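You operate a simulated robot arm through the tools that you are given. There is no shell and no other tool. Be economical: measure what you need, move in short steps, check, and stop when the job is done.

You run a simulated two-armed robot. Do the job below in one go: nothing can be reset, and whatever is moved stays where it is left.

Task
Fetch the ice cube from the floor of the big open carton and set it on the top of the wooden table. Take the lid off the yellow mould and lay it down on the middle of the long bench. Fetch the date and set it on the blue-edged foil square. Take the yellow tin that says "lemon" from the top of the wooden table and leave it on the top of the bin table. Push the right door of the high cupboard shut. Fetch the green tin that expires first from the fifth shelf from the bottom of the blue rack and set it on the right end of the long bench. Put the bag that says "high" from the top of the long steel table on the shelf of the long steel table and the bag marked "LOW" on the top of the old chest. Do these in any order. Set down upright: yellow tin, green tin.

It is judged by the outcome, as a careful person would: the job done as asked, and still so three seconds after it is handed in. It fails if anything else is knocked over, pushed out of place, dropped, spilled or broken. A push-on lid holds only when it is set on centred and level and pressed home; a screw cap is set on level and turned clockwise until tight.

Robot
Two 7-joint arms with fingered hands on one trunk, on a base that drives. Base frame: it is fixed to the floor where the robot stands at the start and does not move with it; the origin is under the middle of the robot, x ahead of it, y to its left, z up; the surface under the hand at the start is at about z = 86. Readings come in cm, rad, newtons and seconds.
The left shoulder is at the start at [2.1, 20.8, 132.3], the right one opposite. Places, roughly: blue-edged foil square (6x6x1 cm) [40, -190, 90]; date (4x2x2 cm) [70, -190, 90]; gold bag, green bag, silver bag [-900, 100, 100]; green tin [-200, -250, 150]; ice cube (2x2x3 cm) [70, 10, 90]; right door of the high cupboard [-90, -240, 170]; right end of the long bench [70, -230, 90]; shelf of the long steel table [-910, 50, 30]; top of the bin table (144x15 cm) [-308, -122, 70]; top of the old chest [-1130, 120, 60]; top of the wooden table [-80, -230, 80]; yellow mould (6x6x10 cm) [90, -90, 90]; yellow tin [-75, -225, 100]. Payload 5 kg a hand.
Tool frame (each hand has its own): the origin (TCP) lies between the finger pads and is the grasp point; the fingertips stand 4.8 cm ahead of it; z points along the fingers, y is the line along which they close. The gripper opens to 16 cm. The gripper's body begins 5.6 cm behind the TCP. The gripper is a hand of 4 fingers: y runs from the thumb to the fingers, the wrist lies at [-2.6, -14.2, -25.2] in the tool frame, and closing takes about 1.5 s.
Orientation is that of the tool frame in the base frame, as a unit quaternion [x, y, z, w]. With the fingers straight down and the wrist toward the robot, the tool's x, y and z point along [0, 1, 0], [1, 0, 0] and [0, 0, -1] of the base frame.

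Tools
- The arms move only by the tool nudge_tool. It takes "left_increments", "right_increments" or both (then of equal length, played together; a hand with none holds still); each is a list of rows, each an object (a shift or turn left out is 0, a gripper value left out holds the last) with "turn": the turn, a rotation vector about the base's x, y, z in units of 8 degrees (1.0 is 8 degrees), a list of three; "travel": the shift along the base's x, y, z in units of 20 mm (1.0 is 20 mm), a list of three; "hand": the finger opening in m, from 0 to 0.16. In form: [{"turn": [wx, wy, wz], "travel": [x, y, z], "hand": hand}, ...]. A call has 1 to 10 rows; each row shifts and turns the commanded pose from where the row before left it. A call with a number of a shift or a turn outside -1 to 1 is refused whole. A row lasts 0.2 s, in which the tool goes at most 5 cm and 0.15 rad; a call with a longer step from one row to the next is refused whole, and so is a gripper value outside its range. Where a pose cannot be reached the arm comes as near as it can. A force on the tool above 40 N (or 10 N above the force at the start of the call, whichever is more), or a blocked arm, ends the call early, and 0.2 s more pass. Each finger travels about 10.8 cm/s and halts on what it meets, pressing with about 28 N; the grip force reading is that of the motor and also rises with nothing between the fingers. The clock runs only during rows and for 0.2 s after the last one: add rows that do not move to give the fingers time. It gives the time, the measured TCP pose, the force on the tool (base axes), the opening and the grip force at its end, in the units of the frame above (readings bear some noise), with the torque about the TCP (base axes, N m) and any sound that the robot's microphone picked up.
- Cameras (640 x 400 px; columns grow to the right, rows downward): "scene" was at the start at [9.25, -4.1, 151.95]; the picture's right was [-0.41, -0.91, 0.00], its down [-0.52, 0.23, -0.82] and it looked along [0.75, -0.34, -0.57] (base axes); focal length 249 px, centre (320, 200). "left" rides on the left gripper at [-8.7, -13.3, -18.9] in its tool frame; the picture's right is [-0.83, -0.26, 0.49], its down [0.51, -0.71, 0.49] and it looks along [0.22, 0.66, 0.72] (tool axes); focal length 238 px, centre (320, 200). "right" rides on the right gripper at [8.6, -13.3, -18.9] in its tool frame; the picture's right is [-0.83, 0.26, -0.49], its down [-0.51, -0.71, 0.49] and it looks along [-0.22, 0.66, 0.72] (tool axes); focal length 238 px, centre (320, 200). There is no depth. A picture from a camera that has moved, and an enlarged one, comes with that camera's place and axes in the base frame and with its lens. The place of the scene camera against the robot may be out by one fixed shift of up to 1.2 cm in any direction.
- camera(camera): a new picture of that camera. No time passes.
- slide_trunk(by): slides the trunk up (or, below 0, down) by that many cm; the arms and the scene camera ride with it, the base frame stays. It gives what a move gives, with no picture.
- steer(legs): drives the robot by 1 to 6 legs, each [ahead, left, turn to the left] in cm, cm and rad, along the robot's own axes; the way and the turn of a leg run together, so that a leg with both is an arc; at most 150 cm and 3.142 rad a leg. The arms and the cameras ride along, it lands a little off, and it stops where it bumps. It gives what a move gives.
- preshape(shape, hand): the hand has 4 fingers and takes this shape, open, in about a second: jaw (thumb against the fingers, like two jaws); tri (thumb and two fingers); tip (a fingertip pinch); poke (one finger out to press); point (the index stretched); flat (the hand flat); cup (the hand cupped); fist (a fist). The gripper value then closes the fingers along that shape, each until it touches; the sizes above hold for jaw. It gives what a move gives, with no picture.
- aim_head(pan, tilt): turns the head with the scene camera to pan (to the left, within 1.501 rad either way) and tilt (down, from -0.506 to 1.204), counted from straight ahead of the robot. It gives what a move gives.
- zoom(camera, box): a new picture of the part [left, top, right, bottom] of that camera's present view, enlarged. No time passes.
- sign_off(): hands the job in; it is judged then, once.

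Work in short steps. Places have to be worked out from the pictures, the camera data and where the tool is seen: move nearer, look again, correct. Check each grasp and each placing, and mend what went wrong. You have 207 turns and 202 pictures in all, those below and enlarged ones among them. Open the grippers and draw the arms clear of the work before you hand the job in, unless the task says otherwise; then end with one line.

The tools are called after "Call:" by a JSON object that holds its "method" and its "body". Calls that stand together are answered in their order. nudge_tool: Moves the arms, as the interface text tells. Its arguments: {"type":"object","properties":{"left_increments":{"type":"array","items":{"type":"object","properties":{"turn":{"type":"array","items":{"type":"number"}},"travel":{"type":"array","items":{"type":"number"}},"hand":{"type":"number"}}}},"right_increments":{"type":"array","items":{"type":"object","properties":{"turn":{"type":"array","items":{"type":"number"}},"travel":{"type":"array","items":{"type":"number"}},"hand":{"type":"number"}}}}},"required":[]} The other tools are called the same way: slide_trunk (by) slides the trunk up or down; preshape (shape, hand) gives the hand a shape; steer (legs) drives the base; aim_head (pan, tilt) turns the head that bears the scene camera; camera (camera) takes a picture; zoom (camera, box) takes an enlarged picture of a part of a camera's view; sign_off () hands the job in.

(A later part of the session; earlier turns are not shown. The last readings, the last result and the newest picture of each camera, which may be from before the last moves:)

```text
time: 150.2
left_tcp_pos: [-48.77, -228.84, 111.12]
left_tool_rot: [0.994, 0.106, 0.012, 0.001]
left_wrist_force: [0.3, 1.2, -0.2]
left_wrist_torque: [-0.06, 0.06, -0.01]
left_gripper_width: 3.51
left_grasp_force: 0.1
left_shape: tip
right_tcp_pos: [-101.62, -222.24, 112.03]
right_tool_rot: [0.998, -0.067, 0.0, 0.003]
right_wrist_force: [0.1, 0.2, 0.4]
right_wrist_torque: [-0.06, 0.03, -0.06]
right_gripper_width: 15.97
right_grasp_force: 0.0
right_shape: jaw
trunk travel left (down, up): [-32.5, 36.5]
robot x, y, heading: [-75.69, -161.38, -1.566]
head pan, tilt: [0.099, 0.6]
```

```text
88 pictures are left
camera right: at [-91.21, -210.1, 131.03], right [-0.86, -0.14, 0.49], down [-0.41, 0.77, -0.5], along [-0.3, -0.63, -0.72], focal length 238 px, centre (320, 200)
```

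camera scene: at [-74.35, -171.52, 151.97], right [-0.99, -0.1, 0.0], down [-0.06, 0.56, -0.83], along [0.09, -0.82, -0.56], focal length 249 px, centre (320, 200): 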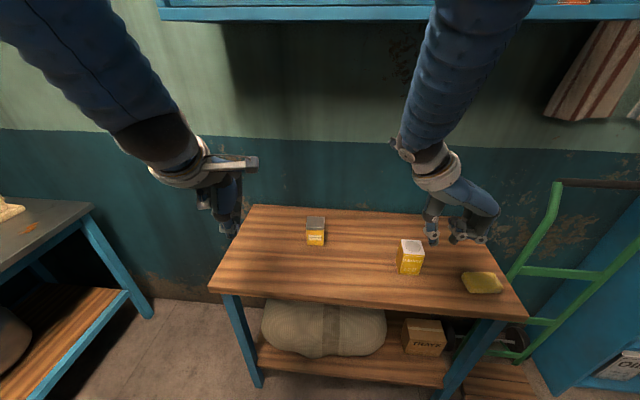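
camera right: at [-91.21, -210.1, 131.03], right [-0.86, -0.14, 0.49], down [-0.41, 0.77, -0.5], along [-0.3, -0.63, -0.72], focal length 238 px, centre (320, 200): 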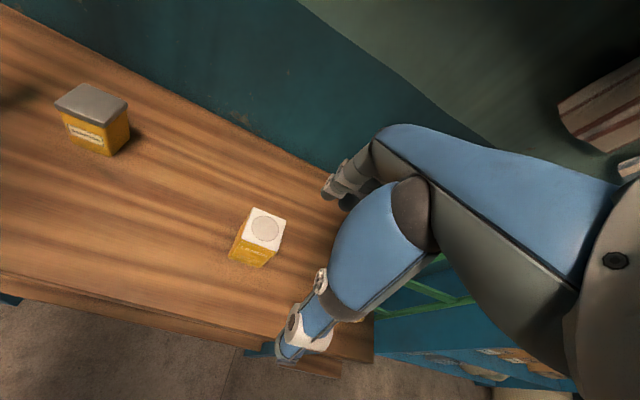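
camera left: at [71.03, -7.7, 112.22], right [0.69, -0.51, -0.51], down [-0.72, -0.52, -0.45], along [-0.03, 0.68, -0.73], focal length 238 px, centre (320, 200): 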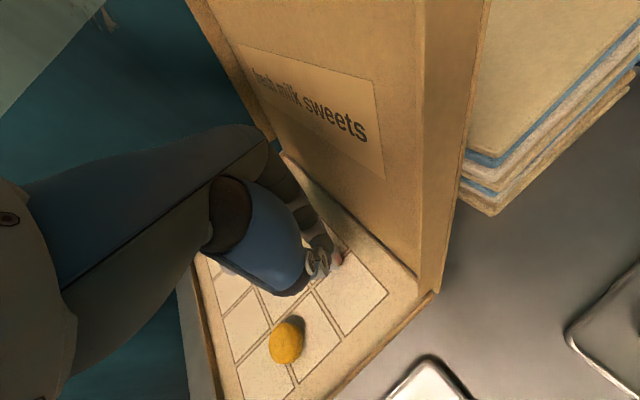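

Tin ≈[−97.5, −231]. Moving above it at z≈105 and looking again.

Call:
{"method": "nudge_tool", "body": {"right_increments": [{"travel": [0.5, -1, 0]}, {"travel": [0.5, -1, 0]}, {"travel": [0.5, -1, -0.5]}, {"travel": [0.5, -1, -1]}, {"travel": [0, -0.4, -1]}, {"travel": [0, 0, -1]}, {}]}}

Call:
{"method": "camera", "body": {"camera": "right"}}

Call:
{"method": "zoom", "body": {"camera": "scene", "box": [340, 160, 500, 300]}}

```text
time: 151.8
left_tcp_pos: [-48.87, -228.84, 111.12]
left_tool_rot: [0.994, 0.105, 0.014, 0.001]
left_wrist_force: [-0.1, -0.1, 0.8]
left_wrist_torque: [-0.03, -0.04, 0.02]
left_gripper_width: 3.49
left_grasp_force: 0.2
left_shape: tip
right_tcp_pos: [-97.8, -231.13, 105.14]
right_tool_rot: [0.998, -0.068, 0.002, 0.004]
right_wrist_force: [-1.2, 1.1, -0.2]
right_wrist_torque: [-0.01, -0.02, 0.01]
right_gripper_width: 15.98
right_grasp_force: 0.1
right_shape: jaw
trunk travel left (down, up): [-32.5, 36.5]
robot x, y, heading: [-75.09, -161.59, -1.565]
head pan, tilt: [0.099, 0.6]
```

```text
87 pictures are left
camera right: at [-87.36, -219.11, 124.11], right [-0.86, -0.14, 0.49], down [-0.41, 0.77, -0.5], along [-0.3, -0.62, -0.72], focal length 238 px, centre (320, 200)
```

right: 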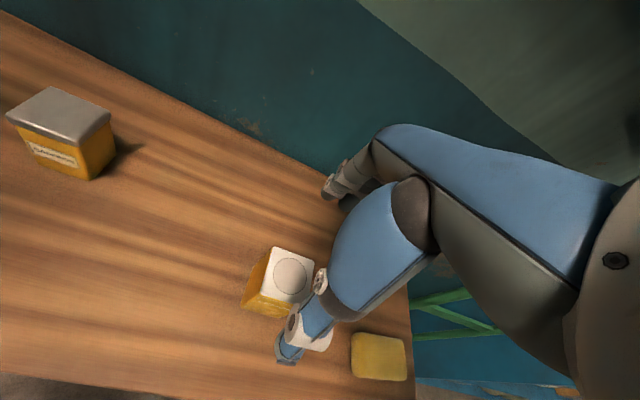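

```text
2.86 times, centred on (420, 230) of scene
camera zoom: at [-74.37, -171.53, 151.97], right [-0.99, -0.11, 0.0], down [-0.06, 0.56, -0.83], along [0.09, -0.82, -0.56], focal length 713 px, centre (34, 114)
```

zoom: 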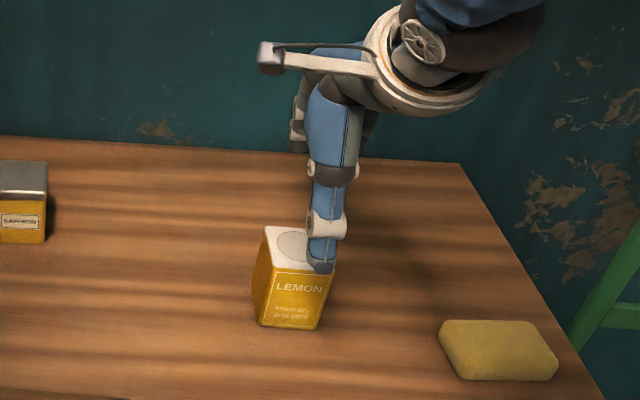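

Triangulated: tin centre [−97.2, −230.1], top z≈95.3, nearly square to the table. Aligning and descending around it to z≈91.

Call:
{"method": "nudge_tool", "body": {"right_increments": [{"travel": [0.3, 0.5, 0], "turn": [0, 0, 1]}, {"travel": [0, 0, -1]}, {"travel": [0, 0, -1]}, {"travel": [0, 0, -1]}, {}]}}

Call:
{"method": "camera", "body": {"camera": "right"}}

```text
time: 153.0
left_tcp_pos: [-48.76, -228.93, 111.0]
left_tool_rot: [0.994, 0.107, 0.013, 0.0]
left_wrist_force: [0.5, 0.8, 0.9]
left_wrist_torque: [-0.04, 0.02, 0.0]
left_gripper_width: 3.49
left_grasp_force: 0.0
left_shape: tip
right_tcp_pos: [-97.27, -230.11, 99.11]
right_tool_rot: [1.0, 0.003, 0.002, 0.002]
right_wrist_force: [1.1, 0.9, 0.5]
right_wrist_torque: [-0.03, 0.0, -0.03]
right_gripper_width: 15.99
right_grasp_force: 0.1
right_shape: jaw
trunk travel left (down, up): [-32.5, 36.5]
robot x, y, heading: [-75.59, -161.39, -1.563]
head pan, tilt: [0.099, 0.6]
```

```text
85 pictures are left
camera right: at [-88.56, -216.69, 118.07], right [-0.83, -0.26, 0.49], down [-0.51, 0.7, -0.5], along [-0.21, -0.66, -0.72], focal length 238 px, centre (320, 200)
```

right: 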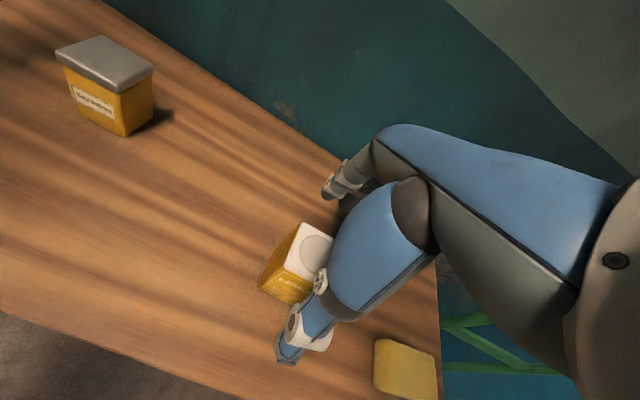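

Tin lies between thumb and fingers. Descending 8 cm and closing.

Call:
{"method": "nudge_tool", "body": {"right_increments": [{"travel": [0, 0, -1]}, {"travel": [0, 0, -1]}, {"travel": [0, 0, -1]}, {"travel": [0, 0, -1]}, {}, {"hand": 0.1}, {"hand": 0.06}, {"hand": 0.03}, {}, {}]}}

Call:
{"method": "zoom", "body": {"camera": "scene", "box": [340, 160, 500, 300]}}

```text
time: 155.2
left_tcp_pos: [-48.9, -228.94, 111.08]
left_tool_rot: [0.994, 0.106, 0.013, 0.0]
left_wrist_force: [-0.9, 0.4, -0.5]
left_wrist_torque: [0.0, 0.0, 0.0]
left_gripper_width: 3.49
left_grasp_force: 0.0
left_shape: tip
right_tcp_pos: [-96.95, -230.01, 90.97]
right_tool_rot: [1.0, 0.002, 0.002, 0.002]
right_wrist_force: [-0.8, 0.2, -0.5]
right_wrist_torque: [0.06, 0.04, 0.02]
right_gripper_width: 6.03
right_grasp_force: 28.3
right_shape: jaw
trunk travel left (down, up): [-32.5, 36.5]
robot x, y, heading: [-75.91, -161.22, -1.569]
head pan, tilt: [0.099, 0.6]
```

```text
2.86 times, centred on (420, 230) of scene
camera zoom: at [-74.35, -171.6, 151.95], right [-0.99, -0.11, 0.0], down [-0.06, 0.56, -0.82], along [0.09, -0.82, -0.57], focal length 713 px, centre (34, 114)
```

zoom: 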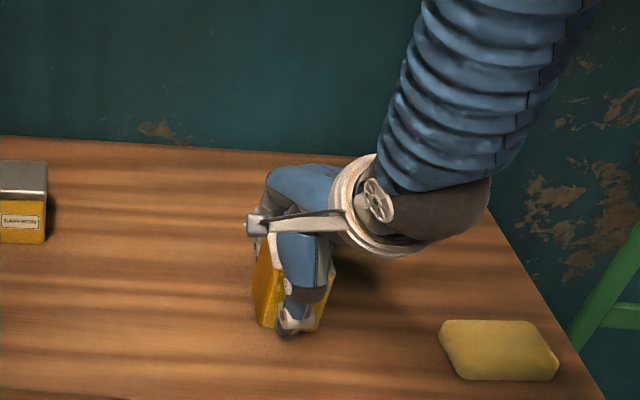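

Tin held (6.0 cm, 28 N). Lifting it clear and drawing it back; and looking up at the cupboard.

Call:
{"method": "nudge_tool", "body": {"right_increments": [{"travel": [0, 0, 0.5]}, {"travel": [0, 0, 1]}, {"travel": [0, 0, 1]}, {"travel": [0, 0, 1]}, {"travel": [0, 0, 1]}, {"travel": [0, 0, 1]}, {"travel": [0, 0, 1]}, {"travel": [0, 0, 1]}, {"travel": [0, 1, 1]}, {"travel": [0, 1, 0]}]}}

Call:
{"method": "aim_head", "body": {"pan": -0.35, "tilt": 0.0}}

Call:
{"method": "camera", "body": {"camera": "scene"}}

```text
time: 157.4
left_tcp_pos: [-48.87, -229.01, 111.03]
left_tool_rot: [0.994, 0.107, 0.013, 0.0]
left_wrist_force: [0.2, 0.2, 0.5]
left_wrist_torque: [0.0, 0.01, 0.0]
left_gripper_width: 3.49
left_grasp_force: 0.1
left_shape: tip
right_tcp_pos: [-97.22, -225.77, 108.09]
right_tool_rot: [1.0, 0.002, 0.001, 0.002]
right_wrist_force: [0.1, 0.1, -4.9]
right_wrist_torque: [0.0, 0.04, -0.03]
right_gripper_width: 6.02
right_grasp_force: 28.0
right_shape: jaw
trunk travel left (down, up): [-32.5, 36.5]
robot x, y, heading: [-75.32, -161.11, -1.569]
head pan, tilt: [0.099, 0.6]
```

```text
time: 158.4
left_tcp_pos: [-48.89, -228.94, 110.97]
left_tool_rot: [0.994, 0.106, 0.013, 0.0]
left_wrist_force: [-0.6, 0.1, -0.3]
left_wrist_torque: [0.03, 0.02, 0.01]
left_gripper_width: 3.48
left_grasp_force: 0.0
left_shape: tip
right_tcp_pos: [-97.29, -225.73, 108.25]
right_tool_rot: [1.0, 0.003, 0.002, 0.001]
right_wrist_force: [-0.2, -0.1, -3.8]
right_wrist_torque: [0.03, 0.0, -0.01]
right_gripper_width: 6.02
right_grasp_force: 27.9
right_shape: jaw
trunk travel left (down, up): [-32.5, 36.5]
robot x, y, heading: [-75.22, -161.52, -1.565]
head pan, tilt: [-0.351, 0.0]
```

```text
83 pictures are left
camera scene: at [-78.32, -171.32, 157.47], right [-0.94, 0.34, 0.0], down [0.0, 0.0, -1.0], along [-0.34, -0.94, 0.0], focal length 249 px, centre (320, 200)
```

scene: 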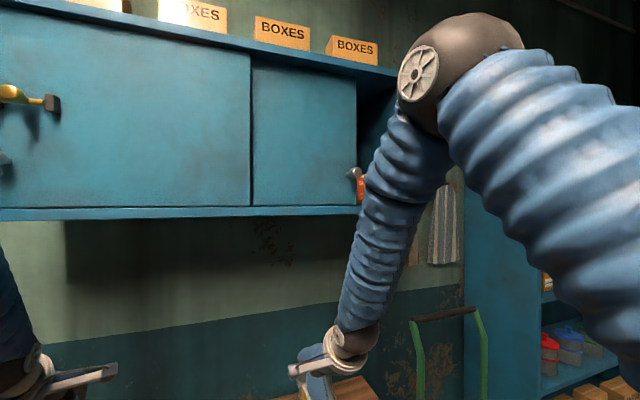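

Knob triangulated at ≈[−112.7, −237.5, 165.5]; it must slide ~17 cm toward −x. I'll shift the robot right 33 cm, raise the trunk 15 cm, set the left hand to "poke", draw it back and start pitching it forward.

Call:
{"method": "nudge_tool", "body": {"left_increments": [{"travel": [0, 1, 0]}, {"travel": [0, 1, 0]}, {"travel": [0, 1, 0]}, {"travel": [0, 1, 0]}, {"travel": [0, 1, 0]}, {"travel": [0, 1, 0]}, {"travel": [0, 1, 0]}, {"travel": [0, 1, 0]}]}}

Call:
{"method": "steer", "body": {"legs": [[0, -33, 0]]}}

Call:
{"method": "slide_trunk", "body": {"by": 15}}

Call:
{"method": "preshape", "body": {"hand": "left", "shape": "poke"}}

Call:
{"method": "nudge_tool", "body": {"left_increments": [{"turn": [-0.7, 0.7, 0], "travel": [0, 0, 1]}, {"turn": [-0.7, 0.7, 0], "travel": [0, 0, 1]}, {"turn": [-0.7, 0.7, 0], "travel": [0, 0, 1]}, {"turn": [-0.7, 0.7, 0], "travel": [0, 0, 1]}, {"turn": [-0.7, 0.7, 0], "travel": [0, 0, 1]}, {"turn": [-0.7, 0.7, 0], "travel": [0, 0, 1]}, {"turn": [-0.7, 0.7, 0], "travel": [0, 0, 1]}, {"turn": [-0.7, 0.7, 0], "travel": [0, 0, 1]}]}}

Call:
{"method": "aim_head", "body": {"pan": 0.1, "tilt": 0.1}}

Call:
{"method": "camera", "body": {"camera": "scene"}}

```text
time: 160.2
left_tcp_pos: [-48.84, -212.83, 111.01]
left_tool_rot: [0.994, 0.106, 0.012, 0.002]
left_wrist_force: [-0.4, 0.0, 0.2]
left_wrist_torque: [-0.03, 0.03, -0.03]
left_gripper_width: 3.5
left_grasp_force: 0.0
left_shape: tip
right_tcp_pos: [-97.23, -225.65, 108.03]
right_tool_rot: [1.0, 0.003, 0.001, 0.002]
right_wrist_force: [0.2, 0.5, -4.3]
right_wrist_torque: [-0.03, 0.01, -0.02]
right_gripper_width: 6.01
right_grasp_force: 27.4
right_shape: jaw
trunk travel left (down, up): [-32.5, 36.5]
robot x, y, heading: [-75.55, -161.12, -1.568]
head pan, tilt: [-0.351, 0.0]
```

```text
time: 162.4
left_tcp_pos: [-82.31, -213.03, 111.06]
left_tool_rot: [0.994, 0.11, 0.013, 0.001]
left_wrist_force: [-0.8, -0.5, 0.2]
left_wrist_torque: [-0.03, -0.08, 0.03]
left_gripper_width: 3.52
left_grasp_force: 0.0
left_shape: tip
right_tcp_pos: [-130.74, -226.35, 107.96]
right_tool_rot: [1.0, 0.007, 0.002, 0.003]
right_wrist_force: [-0.4, -0.2, -3.9]
right_wrist_torque: [0.01, -0.09, 0.01]
right_gripper_width: 6.0
right_grasp_force: 28.2
right_shape: jaw
trunk travel left (down, up): [-32.5, 36.5]
robot x, y, heading: [-109.45, -161.55, -1.557]
head pan, tilt: [-0.351, 0.0]
```

```text
time: 164.1
left_tcp_pos: [-82.3, -213.01, 125.98]
left_tool_rot: [0.994, 0.109, 0.013, 0.001]
left_wrist_force: [-0.3, -1.1, 0.8]
left_wrist_torque: [0.02, 0.01, -0.01]
left_gripper_width: 3.51
left_grasp_force: 0.1
left_shape: tip
right_tcp_pos: [-130.58, -226.28, 122.96]
right_tool_rot: [1.0, 0.006, 0.001, 0.002]
right_wrist_force: [-0.5, 0.5, -5.3]
right_wrist_torque: [0.02, -0.01, 0.0]
right_gripper_width: 6.0
right_grasp_force: 27.8
right_shape: jaw
trunk travel left (down, up): [-47.5, 21.5]
robot x, y, heading: [-109.24, -161.86, -1.55]
head pan, tilt: [-0.351, 0.0]
```

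```text
time: 165.0
left_tcp_pos: [-82.27, -213.02, 126.08]
left_tool_rot: [0.994, 0.11, 0.014, 0.001]
left_wrist_force: [0.0, 0.3, 0.1]
left_wrist_torque: [0.01, -0.01, 0.02]
left_gripper_width: 0.02
left_grasp_force: 0.1
left_shape: poke
right_tcp_pos: [-130.63, -226.3, 123.14]
right_tool_rot: [1.0, 0.006, 0.002, 0.003]
right_wrist_force: [0.6, 0.5, -4.5]
right_wrist_torque: [-0.02, 0.01, 0.01]
right_gripper_width: 6.03
right_grasp_force: 27.9
right_shape: jaw
trunk travel left (down, up): [-47.5, 21.5]
robot x, y, heading: [-108.97, -161.65, -1.56]
head pan, tilt: [-0.351, 0.0]
```

```text
time: 166.8
left_tcp_pos: [-80.73, -221.79, 143.04]
left_tool_rot: [0.85, 0.099, -0.4, 0.329]
left_wrist_force: [-0.1, -0.5, -0.7]
left_wrist_torque: [0.01, 0.0, -0.05]
left_gripper_width: 0.01
left_grasp_force: 0.2
left_shape: poke
left hand out of reach, approached as far as the arm can: row 2, 3, 4, 5, 6, 7, 8
right_tcp_pos: [-130.43, -226.29, 123.16]
right_tool_rot: [1.0, 0.007, 0.001, 0.002]
right_wrist_force: [0.7, -0.5, -3.4]
right_wrist_torque: [0.0, 0.08, -0.03]
right_gripper_width: 6.01
right_grasp_force: 28.2
right_shape: jaw
trunk travel left (down, up): [-47.5, 21.5]
robot x, y, heading: [-109.24, -161.65, -1.554]
head pan, tilt: [-0.351, 0.0]
```

```text
time: 167.7
left_tcp_pos: [-80.9, -221.86, 143.04]
left_tool_rot: [0.85, 0.098, -0.399, 0.329]
left_wrist_force: [0.1, -0.6, 0.6]
left_wrist_torque: [-0.01, 0.0, 0.01]
left_gripper_width: 0.0
left_grasp_force: 0.1
left_shape: poke
right_tcp_pos: [-130.6, -226.38, 123.11]
right_tool_rot: [1.0, 0.006, 0.001, 0.001]
right_wrist_force: [0.5, 0.0, -4.3]
right_wrist_torque: [-0.03, -0.03, -0.02]
right_gripper_width: 6.01
right_grasp_force: 28.3
right_shape: jaw
trunk travel left (down, up): [-47.5, 21.5]
robot x, y, heading: [-109.43, -161.75, -1.557]
head pan, tilt: [0.099, 0.099]
```

```text
82 pictures are left
camera scene: at [-108.05, -172.32, 171.57], right [-0.99, -0.11, 0.0], down [-0.01, 0.1, -0.99], along [0.11, -0.99, -0.1], focal length 249 px, centre (320, 200)
```

scene: 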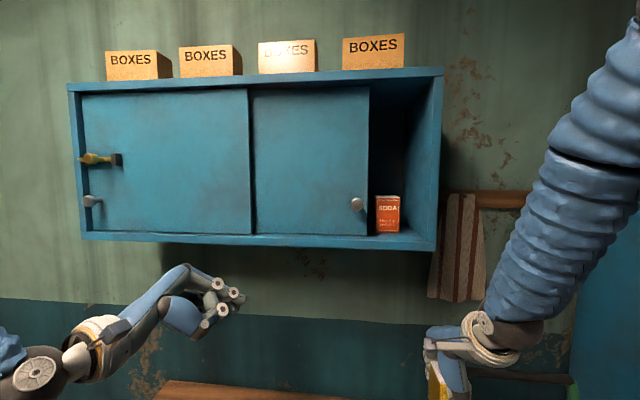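

Clear view: knob just right of centre. The poke finger points right-forward. I'll raise the left hand in front of the door, left of the knob, keeping off the cupboard face.

Call:
{"method": "nudge_tool", "body": {"left_increments": [{"travel": [-0.8, 0.2, 1]}, {"travel": [-0.8, 0.2, 1]}, {"travel": [-0.8, 0, 1]}, {"travel": [-0.8, 0, 1]}, {"travel": [-0.8, 0, 1]}, {"travel": [-0.8, 0, 1]}, {"travel": [-0.8, 0, 1]}, {"travel": [-0.8, 0, 1]}, {"travel": [-0.8, 0, 1]}, {"travel": [-0.8, 0, 1]}]}}

Call:
{"method": "camera", "body": {"camera": "scene"}}

Call:
{"method": "camera", "body": {"camera": "left"}}

```text
time: 169.9
left_tcp_pos: [-96.56, -222.32, 163.04]
left_tool_rot: [0.851, 0.099, -0.399, 0.328]
left_wrist_force: [-1.0, 0.3, -0.1]
left_wrist_torque: [0.01, -0.03, 0.08]
left_gripper_width: 0.01
left_grasp_force: 0.1
left_shape: poke
left hand out of reach, approached as far as the arm can: row 1, 2
right_tcp_pos: [-130.66, -226.31, 123.27]
right_tool_rot: [1.0, 0.006, 0.002, 0.003]
right_wrist_force: [-0.5, 0.4, -3.7]
right_wrist_torque: [-0.03, -0.09, 0.03]
right_gripper_width: 6.0
right_grasp_force: 28.8
right_shape: jaw
trunk travel left (down, up): [-47.5, 21.5]
robot x, y, heading: [-109.17, -161.58, -1.557]
head pan, tilt: [0.099, 0.099]
```

```text
81 pictures are left
camera scene: at [-108.16, -172.27, 171.57], right [-0.99, -0.11, 0.0], down [-0.01, 0.1, -0.99], along [0.11, -0.99, -0.1], focal length 249 px, centre (320, 200)
```

scene: 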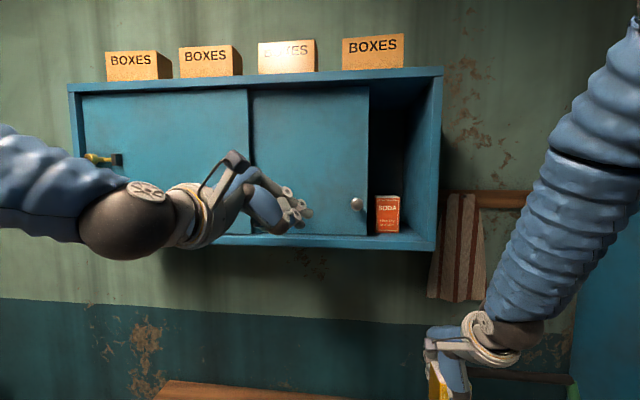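

```text
80 pictures are left
camera left: at [-96.27, -199.36, 171.95], right [-0.96, -0.03, 0.27], down [-0.27, 0.18, -0.95], along [-0.02, -0.98, -0.18], focal length 238 px, centre (320, 200)
```

left: 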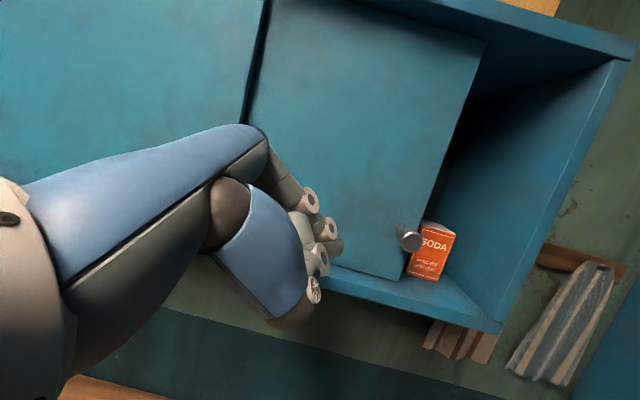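

Knob front ≈[−110.2, −230.7, 164.5]; fingertip ≈[−99.6, −223, 163]. Moving the tip to just left of the knob, near the door face.

Call:
{"method": "nudge_tool", "body": {"left_increments": [{"travel": [-1, 0, 0.5]}, {"travel": [-1, 0, 0]}, {"travel": [-0.6, -0.5, 0]}, {"travel": [0, -1, 0]}, {"travel": [0, -1, 0]}, {"travel": [0, -0.7, 0]}, {}]}}

Call:
{"method": "zoom", "body": {"camera": "scene", "box": [260, 150, 420, 260]}}

Call:
{"method": "zoom", "body": {"camera": "left", "box": [220, 120, 460, 300]}}

```text
time: 171.5
left_tcp_pos: [-101.74, -228.74, 164.15]
left_tool_rot: [0.85, 0.099, -0.398, 0.329]
left_wrist_force: [0.4, 0.3, -0.1]
left_wrist_torque: [0.03, 0.02, 0.0]
left_gripper_width: 0.0
left_grasp_force: 0.1
left_shape: poke
right_tcp_pos: [-130.66, -226.24, 123.03]
right_tool_rot: [1.0, 0.006, 0.001, 0.002]
right_wrist_force: [0.7, -0.2, -4.5]
right_wrist_torque: [-0.03, -0.03, -0.01]
right_gripper_width: 6.01
right_grasp_force: 27.9
right_shape: jaw
trunk travel left (down, up): [-47.5, 21.5]
robot x, y, heading: [-109.12, -161.72, -1.555]
head pan, tilt: [0.099, 0.099]
```

```text
3.64 times, centred on (340, 205) of scene
camera zoom: at [-108.05, -172.27, 171.57], right [-0.99, -0.11, 0.0], down [-0.01, 0.1, -0.99], along [0.11, -0.99, -0.1], focal length 907 px, centre (247, 182)
```

zoom: 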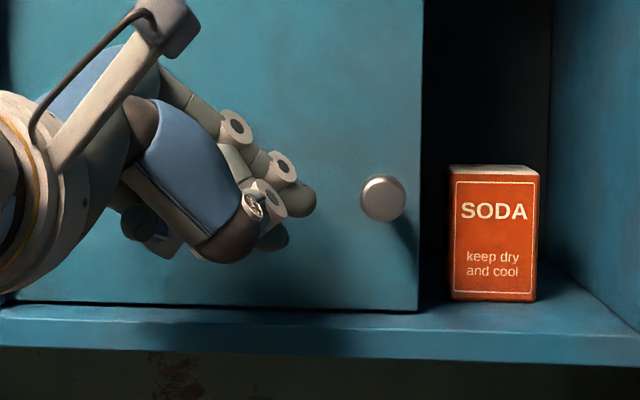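

```text
2.22 times, centred on (340, 210) of left
camera zoom: at [-101.47, -205.78, 173.08], right [-0.96, -0.03, 0.27], down [-0.27, 0.18, -0.95], along [-0.02, -0.98, -0.18], focal length 530 px, centre (276, 178)
```

zoom: 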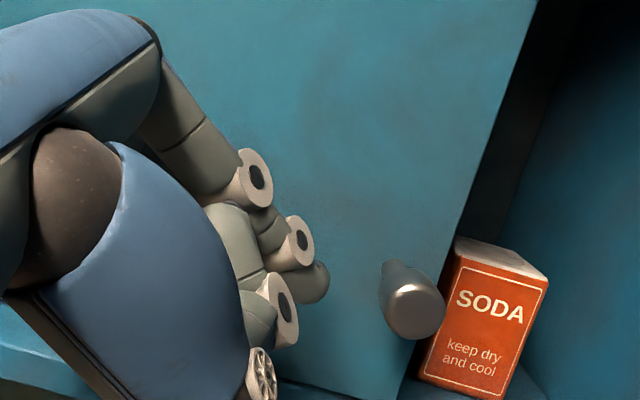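

Tip and knob are level and at similar depth. Moving 1.2 cm deeper and pushing the knob toward −x.

Call:
{"method": "nudge_tool", "body": {"left_increments": [{"travel": [0, -0.6, 0]}, {"travel": [-1, 0, 0]}, {"travel": [-1, 0, 0]}, {"travel": [-1, 0, 0]}, {"travel": [-1, 0, 0]}, {"travel": [-1, 0, 0]}]}}

Call:
{"method": "camera", "body": {"camera": "scene"}}

```text
time: 172.9
left_tcp_pos: [-111.87, -230.19, 164.22]
left_tool_rot: [0.85, 0.098, -0.399, 0.329]
left_wrist_force: [0.1, 0.2, -0.7]
left_wrist_torque: [0.03, -0.05, 0.04]
left_gripper_width: 0.0
left_grasp_force: 0.1
left_shape: poke
right_tcp_pos: [-130.63, -226.34, 123.05]
right_tool_rot: [1.0, 0.006, 0.001, 0.002]
right_wrist_force: [-1.2, 0.6, -5.2]
right_wrist_torque: [0.01, -0.08, 0.04]
right_gripper_width: 6.03
right_grasp_force: 28.6
right_shape: jaw
trunk travel left (down, up): [-47.5, 21.5]
robot x, y, heading: [-109.11, -161.37, -1.556]
head pan, tilt: [0.099, 0.099]
```

```text
77 pictures are left
camera scene: at [-108.2, -172.36, 171.57], right [-0.99, -0.11, 0.0], down [-0.01, 0.1, -0.99], along [0.11, -0.99, -0.1], focal length 249 px, centre (320, 200)
```

scene: 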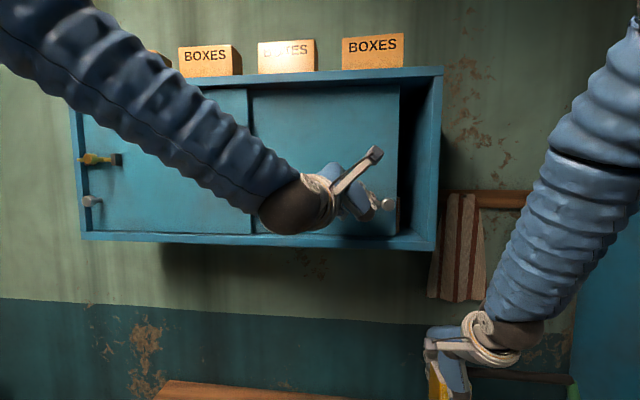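

The door is sliding. Pushing on until it stops.

Call:
{"method": "nudge_tool", "body": {"left_increments": [{"travel": [-1, 0, 0]}, {"travel": [-1, 0, 0]}, {"travel": [-1, 0, 0]}, {"travel": [-1, 0, 0]}, {"travel": [-0.5, 0, 0]}]}}

Call:
{"method": "camera", "body": {"camera": "scene"}}

```text
time: 174.2
left_tcp_pos: [-118.95, -230.66, 164.12]
left_tool_rot: [0.849, 0.112, -0.396, 0.333]
left_wrist_force: [28.4, -2.7, 1.6]
left_wrist_torque: [-0.11, -0.02, 0.74]
left_gripper_width: 0.02
left_grasp_force: 0.0
left_shape: poke
right_tcp_pos: [-130.28, -226.42, 122.97]
right_tool_rot: [1.0, 0.009, 0.001, 0.001]
right_wrist_force: [-3.3, 0.2, -4.5]
right_wrist_torque: [0.02, -0.35, 0.07]
right_gripper_width: 6.0
right_grasp_force: 28.5
right_shape: jaw
trunk travel left (down, up): [-47.5, 21.5]
robot x, y, heading: [-108.95, -161.3, -1.553]
head pan, tilt: [0.099, 0.099]
stopped in row 5 (left hand): the force on the tool passed its limit at 45 N (the readings are from after the stop); the commanded pose is now the measured one
```

```text
76 pictures are left
camera scene: at [-107.91, -172.37, 171.56], right [-0.99, -0.12, 0.0], down [-0.01, 0.1, -0.99], along [0.12, -0.99, -0.1], focal length 249 px, centre (320, 200)
```

scene: 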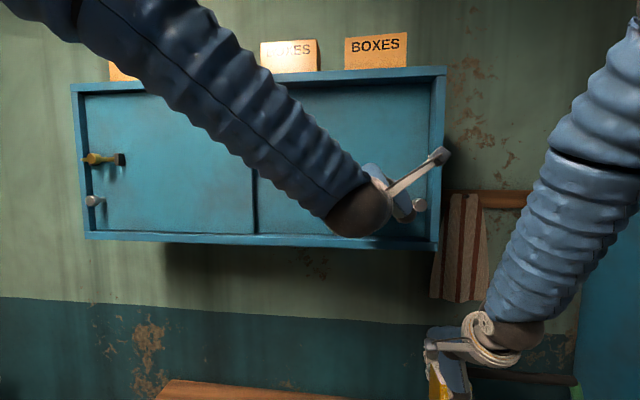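

The door hit its stop. Backing the left hand off and restoring it to point down, drawing back from the cupboard.

Call:
{"method": "nudge_tool", "body": {"left_increments": [{"travel": [1, 0, 0]}, {"travel": [1, 0.5, 0]}, {"travel": [1, 1, 0]}, {"travel": [1, 1, 0]}, {"travel": [1, 1, -1]}, {"travel": [1, 1, -1]}, {"travel": [1, 0, -1]}, {"travel": [1, 0, -1]}, {"travel": [1, 0, -1]}, {"travel": [1, 0, -1]}]}}

Call:
{"method": "nudge_tool", "body": {"left_increments": [{"turn": [0.7, -0.7, 0], "travel": [0.5, 0, -1]}, {"turn": [0.7, -0.7, 0], "travel": [0.5, 0, -1]}, {"turn": [0.7, -0.7, 0], "travel": [0.5, 0, -1]}, {"turn": [0.7, -0.7, 0], "travel": [0.5, 0, -1]}, {"turn": [0.7, -0.7, 0], "travel": [0.5, 0, -1]}, {"turn": [0.7, -0.7, 0], "travel": [0.5, 0, -1]}, {"turn": [0.7, -0.7, 0], "travel": [0.5, 0, 0]}, {"turn": [0.7, -0.7, 0]}, {}]}}

Call:
{"method": "camera", "body": {"camera": "scene"}}

```text
time: 176.3
left_tcp_pos: [-99.51, -221.6, 152.02]
left_tool_rot: [0.849, 0.105, -0.398, 0.331]
left_wrist_force: [0.5, -0.3, 0.2]
left_wrist_torque: [-0.02, 0.04, -0.09]
left_gripper_width: 0.0
left_grasp_force: 0.0
left_shape: poke
right_tcp_pos: [-130.17, -226.51, 123.07]
right_tool_rot: [1.0, 0.009, 0.001, 0.001]
right_wrist_force: [0.5, -0.8, -3.5]
right_wrist_torque: [0.05, 0.05, -0.04]
right_gripper_width: 6.02
right_grasp_force: 27.7
right_shape: jaw
trunk travel left (down, up): [-47.5, 21.5]
robot x, y, heading: [-109.37, -161.32, -1.548]
head pan, tilt: [0.099, 0.099]
```

```text
time: 178.3
left_tcp_pos: [-93.07, -221.32, 140.16]
left_tool_rot: [0.993, 0.115, 0.017, 0.006]
left_wrist_force: [-1.8, 1.2, 0.4]
left_wrist_torque: [-0.09, -0.11, 0.04]
left_gripper_width: 0.0
left_grasp_force: 0.0
left_shape: poke
right_tcp_pos: [-130.37, -226.23, 123.11]
right_tool_rot: [1.0, 0.009, 0.002, 0.003]
right_wrist_force: [-0.8, 0.9, -3.5]
right_wrist_torque: [-0.07, -0.15, 0.03]
right_gripper_width: 6.02
right_grasp_force: 27.9
right_shape: jaw
trunk travel left (down, up): [-47.5, 21.5]
robot x, y, heading: [-109.2, -161.48, -1.55]
head pan, tilt: [0.099, 0.099]
```

```text
75 pictures are left
camera scene: at [-108.17, -172.14, 171.58], right [-0.99, -0.12, 0.0], down [-0.01, 0.1, -1.0], along [0.12, -0.99, -0.1], focal length 249 px, centre (320, 200)
```

scene: 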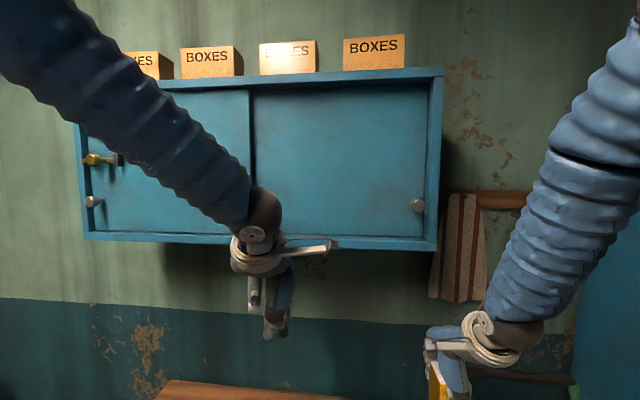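

Door is shut. Now looking right toward the blue rack for the green tins.

Call:
{"method": "steer", "body": {"legs": [[-22, 0, 0], [0, -85, 0]]}}

Call:
{"method": "aim_head", "body": {"pan": 0.05, "tilt": 0.15}}

Call:
{"method": "camera", "body": {"camera": "scene"}}

```text
time: 184.3
left_tcp_pos: [-183.46, -199.83, 140.05]
left_tool_rot: [0.995, 0.099, 0.016, 0.005]
left_wrist_force: [0.3, 0.8, 0.0]
left_wrist_torque: [0.03, -0.02, 0.02]
left_gripper_width: 0.0
left_grasp_force: 0.2
left_shape: poke
right_tcp_pos: [-221.09, -203.65, 123.16]
right_tool_rot: [1.0, -0.008, 0.0, 0.001]
right_wrist_force: [0.1, 0.2, -3.1]
right_wrist_torque: [0.0, 0.0, 0.02]
right_gripper_width: 6.0
right_grasp_force: 28.2
right_shape: jaw
trunk travel left (down, up): [-47.5, 21.5]
robot x, y, heading: [-197.7, -139.62, -1.588]
head pan, tilt: [0.099, 0.099]
```

```text
time: 184.9
left_tcp_pos: [-183.51, -199.95, 140.05]
left_tool_rot: [0.995, 0.098, 0.016, 0.006]
left_wrist_force: [-0.7, -0.5, 0.0]
left_wrist_torque: [0.01, 0.0, 0.01]
left_gripper_width: 0.0
left_grasp_force: 0.0
left_shape: poke
right_tcp_pos: [-221.19, -203.59, 123.1]
right_tool_rot: [1.0, -0.008, 0.003, 0.002]
right_wrist_force: [-0.2, 1.2, -3.8]
right_wrist_torque: [0.02, -0.05, 0.0]
right_gripper_width: 6.02
right_grasp_force: 27.7
right_shape: jaw
trunk travel left (down, up): [-47.5, 21.5]
robot x, y, heading: [-197.79, -139.61, -1.586]
head pan, tilt: [0.051, 0.15]
```

```text
74 pictures are left
camera scene: at [-197.5, -150.41, 171.1], right [-1.0, -0.04, 0.0], down [0.0, 0.15, -0.99], along [0.04, -0.99, -0.15], focal length 249 px, centre (320, 200)
```

scene: 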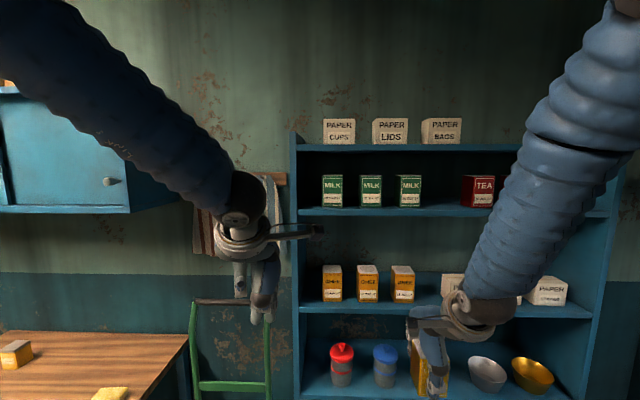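

Green MILK tins on the upper shelf; zooming to read the expiry dates.

Call:
{"method": "zoom", "body": {"camera": "scene", "box": [310, 160, 430, 220]}}

Call:
{"method": "aim_head", "body": {"pan": -0.1, "tilt": 0.6}}

Call:
{"method": "camera", "body": {"camera": "scene"}}

```text
5.33 times, centred on (370, 190) of scene
camera zoom: at [-197.5, -150.41, 171.1], right [-1.0, -0.04, 0.0], down [0.0, 0.15, -0.99], along [0.04, -0.99, -0.15], focal length 1330 px, centre (53, 253)
```

zoom: 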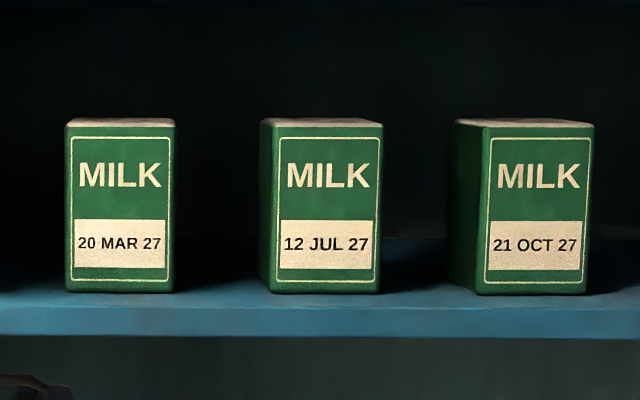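

```text
time: 185.8
left_tcp_pos: [-183.33, -199.95, 140.11]
left_tool_rot: [0.995, 0.097, 0.017, 0.005]
left_wrist_force: [0.3, 0.5, -0.7]
left_wrist_torque: [-0.01, 0.0, -0.01]
left_gripper_width: 0.0
left_grasp_force: 0.2
left_shape: poke
right_tcp_pos: [-221.06, -203.64, 123.21]
right_tool_rot: [1.0, -0.008, 0.001, 0.001]
right_wrist_force: [0.5, 1.1, -4.4]
right_wrist_torque: [0.03, -0.03, 0.02]
right_gripper_width: 6.03
right_grasp_force: 27.1
right_shape: jaw
trunk travel left (down, up): [-47.5, 21.5]
robot x, y, heading: [-197.95, -139.61, -1.588]
head pan, tilt: [-0.099, 0.6]
```

```text
72 pictures are left
camera scene: at [-198.78, -149.92, 166.96], right [-0.99, 0.11, 0.0], down [0.06, 0.56, -0.83], along [-0.09, -0.82, -0.56], focal length 249 px, centre (320, 200)
```

scene: 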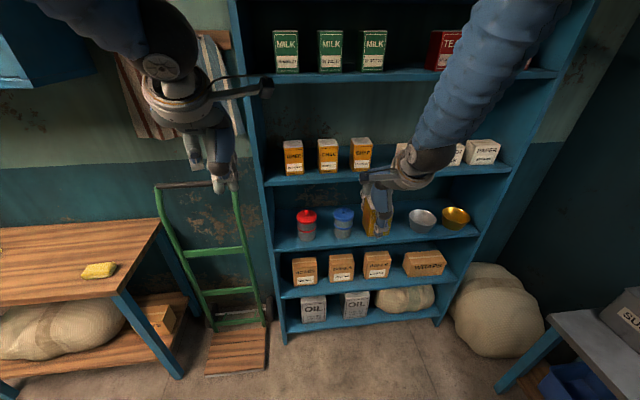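

The one expiring first is 20 MAR 27 (leftmost), on the fifth shelf. I'll reposition so the left shoulder lines up, set the left hand to jaw, and rotate it to point forward with thumb right / fingers left.

Call:
{"method": "steer", "body": {"legs": [[-10, -24, 0.017]]}}

Call:
{"method": "preshape", "body": {"hand": "left", "shape": "jaw"}}

Call:
{"method": "nudge_tool", "body": {"left_increments": [{"turn": [-0.57, 0.57, 0.57], "travel": [0.5, -0.5, 1]}, {"turn": [-0.57, 0.57, 0.57], "travel": [0.5, -0.5, 1]}, {"turn": [-0.57, 0.57, 0.57], "travel": [0, -0.5, 1]}, {"turn": [-0.57, 0.57, 0.57], "travel": [0, -0.5, 1]}, {"turn": [-0.57, 0.57, 0.57], "travel": [0, -0.5, 1]}, {"turn": [-0.57, 0.57, 0.57], "travel": [0, -0.5, 1]}, {"turn": [-0.57, 0.57, 0.57], "travel": [0, 0, 1]}, {"turn": [-0.57, 0.57, 0.57], "travel": [0, 0, 1]}, {"turn": [-0.57, 0.57, 0.57], "travel": [0, 0, 0.5]}, {"turn": [-0.57, 0.57, 0.57]}]}}

Call:
{"method": "nudge_tool", "body": {"left_increments": [{"turn": [-0.57, 0.57, 0.57]}, {"turn": [-0.57, 0.57, 0.57]}, {"turn": [-0.57, 0.57, 0.57]}, {"turn": [-0.57, 0.57, 0.57]}, {"turn": [-0.57, 0.57, 0.57]}, {}]}}

Call:
{"method": "aim_head", "body": {"pan": 0.2, "tilt": 0.15}}

Call:
{"method": "camera", "body": {"camera": "scene"}}

```text
time: 187.7
left_tcp_pos: [-207.31, -189.79, 139.98]
left_tool_rot: [0.994, 0.106, 0.017, 0.005]
left_wrist_force: [-0.1, -0.8, 0.6]
left_wrist_torque: [0.03, 0.01, -0.02]
left_gripper_width: 0.01
left_grasp_force: 0.0
left_shape: poke
right_tcp_pos: [-244.99, -193.94, 123.17]
right_tool_rot: [1.0, -0.001, 0.002, 0.002]
right_wrist_force: [0.3, 0.8, -4.7]
right_wrist_torque: [0.04, -0.02, 0.0]
right_gripper_width: 6.02
right_grasp_force: 27.6
right_shape: jaw
trunk travel left (down, up): [-47.5, 21.5]
robot x, y, heading: [-222.59, -129.56, -1.572]
head pan, tilt: [-0.099, 0.6]
```

```text
time: 188.6
left_tcp_pos: [-207.3, -189.71, 140.05]
left_tool_rot: [0.994, 0.106, 0.017, 0.005]
left_wrist_force: [0.7, -0.3, 0.5]
left_wrist_torque: [0.0, 0.02, 0.01]
left_gripper_width: 15.98
left_grasp_force: 0.0
left_shape: jaw
right_tcp_pos: [-244.87, -193.9, 123.16]
right_tool_rot: [1.0, -0.001, 0.0, 0.001]
right_wrist_force: [0.0, -0.8, -3.5]
right_wrist_torque: [0.07, 0.02, -0.04]
right_gripper_width: 6.01
right_grasp_force: 28.0
right_shape: jaw
trunk travel left (down, up): [-47.5, 21.5]
robot x, y, heading: [-222.9, -129.56, -1.57]
head pan, tilt: [-0.099, 0.6]
```

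```text
time: 190.8
left_tcp_pos: [-205.4, -195.93, 157.06]
left_tool_rot: [0.732, 0.455, -0.389, 0.325]
left_wrist_force: [-0.2, -0.4, -0.6]
left_wrist_torque: [0.02, -0.03, -0.01]
left_gripper_width: 15.99
left_grasp_force: 0.1
left_shape: jaw
right_tcp_pos: [-245.01, -194.12, 123.12]
right_tool_rot: [1.0, 0.0, 0.002, 0.002]
right_wrist_force: [-0.2, -1.0, -4.6]
right_wrist_torque: [0.03, -0.08, -0.01]
right_gripper_width: 6.02
right_grasp_force: 28.3
right_shape: jaw
trunk travel left (down, up): [-47.5, 21.5]
robot x, y, heading: [-222.87, -129.6, -1.569]
head pan, tilt: [-0.099, 0.6]
```

```text
time: 192.2
left_tcp_pos: [-205.22, -195.56, 157.1]
left_tool_rot: [0.461, 0.558, -0.535, 0.437]
left_wrist_force: [0.0, 0.6, 1.0]
left_wrist_torque: [0.03, 0.02, -0.05]
left_gripper_width: 16.0
left_grasp_force: 0.0
left_shape: jaw
right_tcp_pos: [-244.84, -193.98, 123.08]
right_tool_rot: [1.0, 0.0, 0.001, 0.002]
right_wrist_force: [0.0, 1.3, -3.7]
right_wrist_torque: [-0.05, 0.01, 0.0]
right_gripper_width: 6.04
right_grasp_force: 27.6
right_shape: jaw
trunk travel left (down, up): [-47.5, 21.5]
robot x, y, heading: [-222.83, -129.48, -1.576]
head pan, tilt: [-0.099, 0.6]
```

```text
time: 193.1
left_tcp_pos: [-205.45, -195.74, 157.03]
left_tool_rot: [0.461, 0.558, -0.534, 0.436]
left_wrist_force: [0.2, -0.1, 0.4]
left_wrist_torque: [0.01, 0.0, 0.02]
left_gripper_width: 16.02
left_grasp_force: 0.0
left_shape: jaw
right_tcp_pos: [-245.08, -194.01, 123.12]
right_tool_rot: [1.0, 0.0, 0.002, 0.002]
right_wrist_force: [-0.1, 0.1, -3.7]
right_wrist_torque: [0.02, -0.03, -0.01]
right_gripper_width: 6.0
right_grasp_force: 28.0
right_shape: jaw
trunk travel left (down, up): [-47.5, 21.5]
robot x, y, heading: [-222.77, -129.96, -1.572]
head pan, tilt: [0.201, 0.15]
```

```text
71 pictures are left
camera scene: at [-220.74, -140.27, 171.09], right [-0.98, -0.2, 0.0], down [-0.03, 0.15, -0.99], along [0.2, -0.97, -0.15], focal length 249 px, centre (320, 200)
```

scene: 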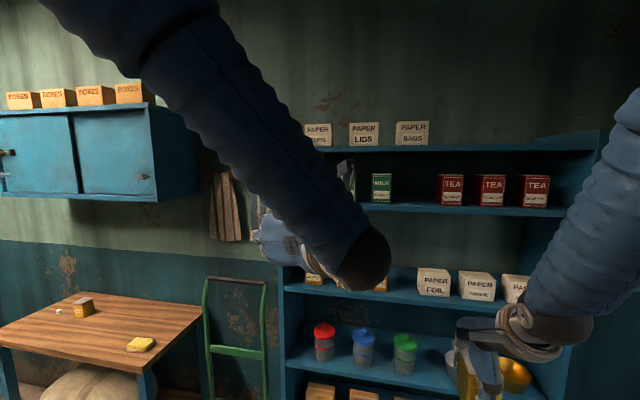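

The hand points forward now. Levelling its roll and lining up with the tin, then viewing from the left camera.

Call:
{"method": "nudge_tool", "body": {"left_increments": [{"turn": [0, -0.7, 0], "travel": [1, 0, 1]}, {"turn": [0, -0.7, 0], "travel": [1, 0, 1]}, {"travel": [1, 0, 0.3]}, {"travel": [0.5, -1, 0]}, {"travel": [0, -1, 0]}, {}]}}

Call:
{"method": "camera", "body": {"camera": "left"}}

```text
time: 194.5
left_tcp_pos: [-198.15, -199.65, 161.63]
left_tool_rot: [0.511, 0.513, -0.488, 0.488]
left_wrist_force: [-0.7, 0.5, 0.8]
left_wrist_torque: [0.02, 0.0, -0.04]
left_gripper_width: 16.01
left_grasp_force: 0.1
left_shape: jaw
right_tcp_pos: [-244.9, -193.83, 123.19]
right_tool_rot: [1.0, 0.0, 0.001, 0.003]
right_wrist_force: [0.4, 1.0, -4.2]
right_wrist_torque: [-0.04, 0.03, -0.03]
right_gripper_width: 6.01
right_grasp_force: 27.7
right_shape: jaw
trunk travel left (down, up): [-47.5, 21.5]
robot x, y, heading: [-222.39, -129.65, -1.573]
head pan, tilt: [0.201, 0.15]
```

```text
70 pictures are left
camera left: at [-211.42, -181.25, 171.21], right [-0.26, -0.53, 0.81], down [-0.71, -0.47, -0.53], along [0.66, -0.71, -0.25], focal length 238 px, centre (320, 200)
```

left: 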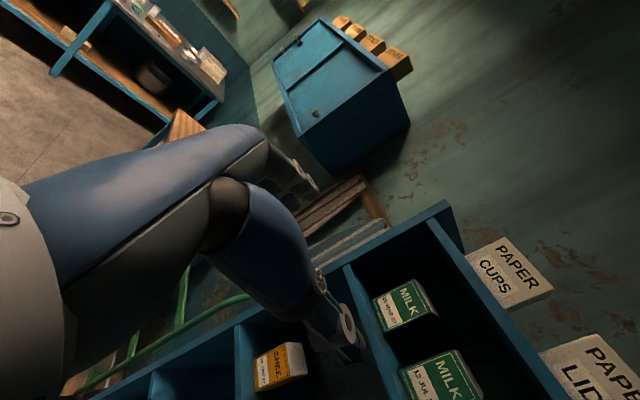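

Tin front ≈[−198.4, −239.5, 160.7], ~7.4 cm wide, with ~5.5 cm gaps each side. Pre-closing to 9.5 cm and approaching to y≈−222 for a check.

Call:
{"method": "nudge_tool", "body": {"left_increments": [{"travel": [0, -1, 0.5], "hand": 0.095}, {"travel": [0, -1, 0]}, {"travel": [0, -1, 0]}, {"travel": [0, -1, 0]}, {"travel": [0, -1, 0]}, {"travel": [0, -1, 0]}, {"travel": [0, -1, 0]}, {"travel": [0, -1, 0]}, {"travel": [0, -1, 0]}, {"travel": [0, -1, 0]}]}}

Call:
{"method": "camera", "body": {"camera": "left"}}

Call:
{"method": "aim_head", "body": {"pan": 0.45, "tilt": -0.1}}

Call:
{"method": "camera", "body": {"camera": "scene"}}

```text
time: 196.7
left_tcp_pos: [-198.5, -219.88, 162.51]
left_tool_rot: [0.512, 0.514, -0.486, 0.487]
left_wrist_force: [-0.4, -0.2, -0.7]
left_wrist_torque: [-0.01, 0.02, 0.02]
left_gripper_width: 9.55
left_grasp_force: 0.0
left_shape: jaw
right_tcp_pos: [-245.01, -194.19, 123.05]
right_tool_rot: [1.0, 0.0, 0.001, 0.002]
right_wrist_force: [-0.6, -0.2, -4.3]
right_wrist_torque: [0.07, -0.06, 0.0]
right_gripper_width: 6.0
right_grasp_force: 28.0
right_shape: jaw
trunk travel left (down, up): [-47.5, 21.5]
robot x, y, heading: [-222.67, -129.49, -1.573]
head pan, tilt: [0.201, 0.15]
```

```text
69 pictures are left
camera left: at [-211.72, -201.52, 172.16], right [-0.26, -0.53, 0.81], down [-0.71, -0.47, -0.53], along [0.66, -0.71, -0.25], focal length 238 px, centre (320, 200)
```

left: 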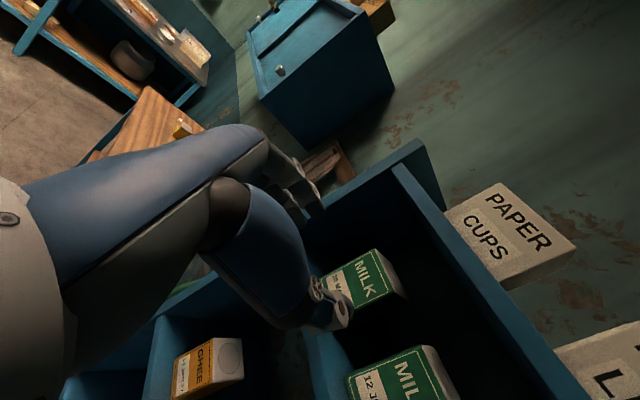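

```text
time: 197.5
left_tcp_pos: [-198.54, -219.59, 162.62]
left_tool_rot: [0.511, 0.514, -0.487, 0.487]
left_wrist_force: [0.4, -0.2, 0.6]
left_wrist_torque: [-0.02, -0.03, -0.01]
left_gripper_width: 9.55
left_grasp_force: 0.1
left_shape: jaw
right_tcp_pos: [-244.99, -193.94, 123.19]
right_tool_rot: [1.0, 0.0, 0.001, 0.002]
right_wrist_force: [-0.3, 0.3, -4.0]
right_wrist_torque: [-0.03, -0.01, 0.0]
right_gripper_width: 6.02
right_grasp_force: 27.8
right_shape: jaw
trunk travel left (down, up): [-47.5, 21.5]
robot x, y, heading: [-222.54, -129.29, -1.57]
head pan, tilt: [0.45, -0.099]
```

```text
68 pictures are left
camera scene: at [-218.78, -138.97, 173.36], right [-0.9, -0.43, 0.0], down [0.04, -0.09, -1.0], along [0.43, -0.9, 0.1], focal length 249 px, centre (320, 200)
```

scene: 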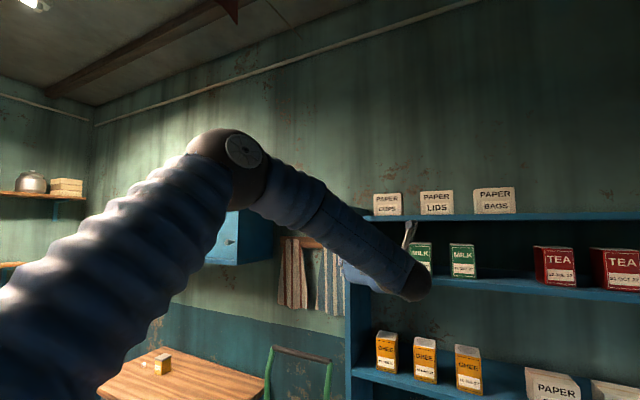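

Tin centre ≈ x −197.6 and slightly lower than the hand. Adjusting +0.8 cm x, −1.2 cm z and advancing 10 cm, watching for contact.

Call:
{"method": "nudge_tool", "body": {"left_increments": [{"travel": [0.4, 0, -0.6]}, {"travel": [0, -1, 0]}, {"travel": [0, -1, 0]}, {"travel": [0, -1, 0]}, {"travel": [0, -1, 0]}, {"travel": [0, -1, 0]}, {}]}}

Call:
{"method": "camera", "body": {"camera": "left"}}

```text
time: 199.1
left_tcp_pos: [-197.52, -229.82, 161.67]
left_tool_rot: [0.511, 0.512, -0.487, 0.489]
left_wrist_force: [-0.7, 0.3, 0.7]
left_wrist_torque: [0.02, -0.02, 0.03]
left_gripper_width: 9.56
left_grasp_force: 0.0
left_shape: jaw
right_tcp_pos: [-244.89, -194.07, 123.17]
right_tool_rot: [1.0, 0.0, 0.001, 0.002]
right_wrist_force: [0.3, 0.2, -3.5]
right_wrist_torque: [-0.01, 0.0, -0.01]
right_gripper_width: 6.02
right_grasp_force: 27.9
right_shape: jaw
trunk travel left (down, up): [-47.5, 21.5]
robot x, y, heading: [-222.83, -129.48, -1.573]
head pan, tilt: [0.45, -0.099]
```

```text
67 pictures are left
camera left: at [-210.81, -211.38, 171.13], right [-0.26, -0.53, 0.81], down [-0.71, -0.47, -0.53], along [0.66, -0.71, -0.25], focal length 238 px, centre (320, 200)
```

left: 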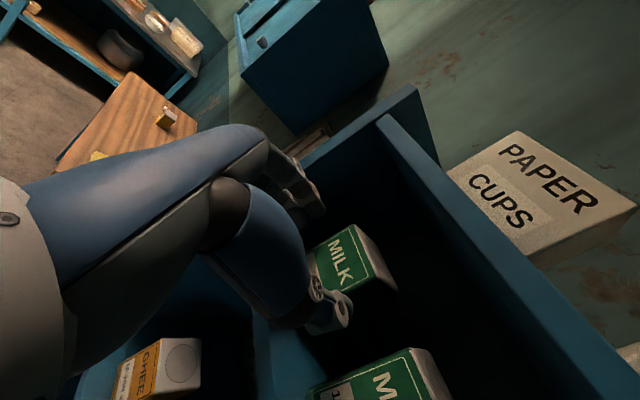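

Refined: tin front y≈−235, centre x≈−198.5, top z≈165.5. Shifting −0.8 cm in x and advancing 8 cm around it.

Call:
{"method": "nudge_tool", "body": {"left_increments": [{"travel": [-0.4, 0, 0]}, {}, {"travel": [0, -1, 0]}, {"travel": [0, -1, 0]}, {"travel": [0, -1, 0]}, {"travel": [0, -1, 0]}, {}]}}

Call:
{"method": "camera", "body": {"camera": "left"}}

```text
time: 200.7
left_tcp_pos: [-198.06, -237.59, 161.51]
left_tool_rot: [0.511, 0.514, -0.487, 0.488]
left_wrist_force: [0.0, -0.1, 0.1]
left_wrist_torque: [0.04, -0.02, -0.05]
left_gripper_width: 9.56
left_grasp_force: 0.1
left_shape: jaw
right_tcp_pos: [-244.91, -193.92, 123.23]
right_tool_rot: [1.0, 0.0, 0.001, 0.002]
right_wrist_force: [0.4, -0.6, -3.5]
right_wrist_torque: [-0.04, 0.01, -0.01]
right_gripper_width: 6.03
right_grasp_force: 27.9
right_shape: jaw
trunk travel left (down, up): [-47.5, 21.5]
robot x, y, heading: [-222.69, -129.75, -1.572]
head pan, tilt: [0.45, -0.099]
```

```text
66 pictures are left
camera left: at [-211.31, -219.18, 171.09], right [-0.26, -0.53, 0.81], down [-0.71, -0.47, -0.53], along [0.66, -0.71, -0.25], focal length 238 px, centre (320, 200)
```

left: 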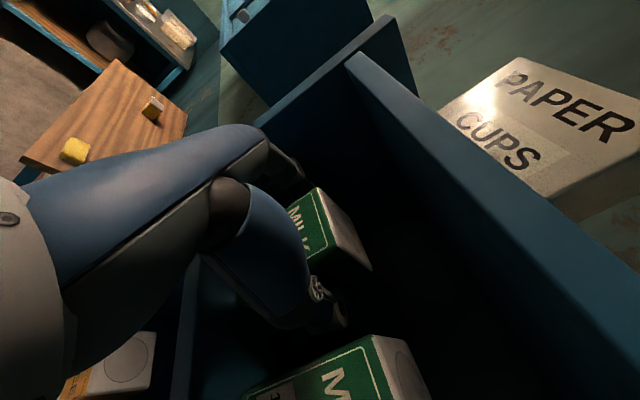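

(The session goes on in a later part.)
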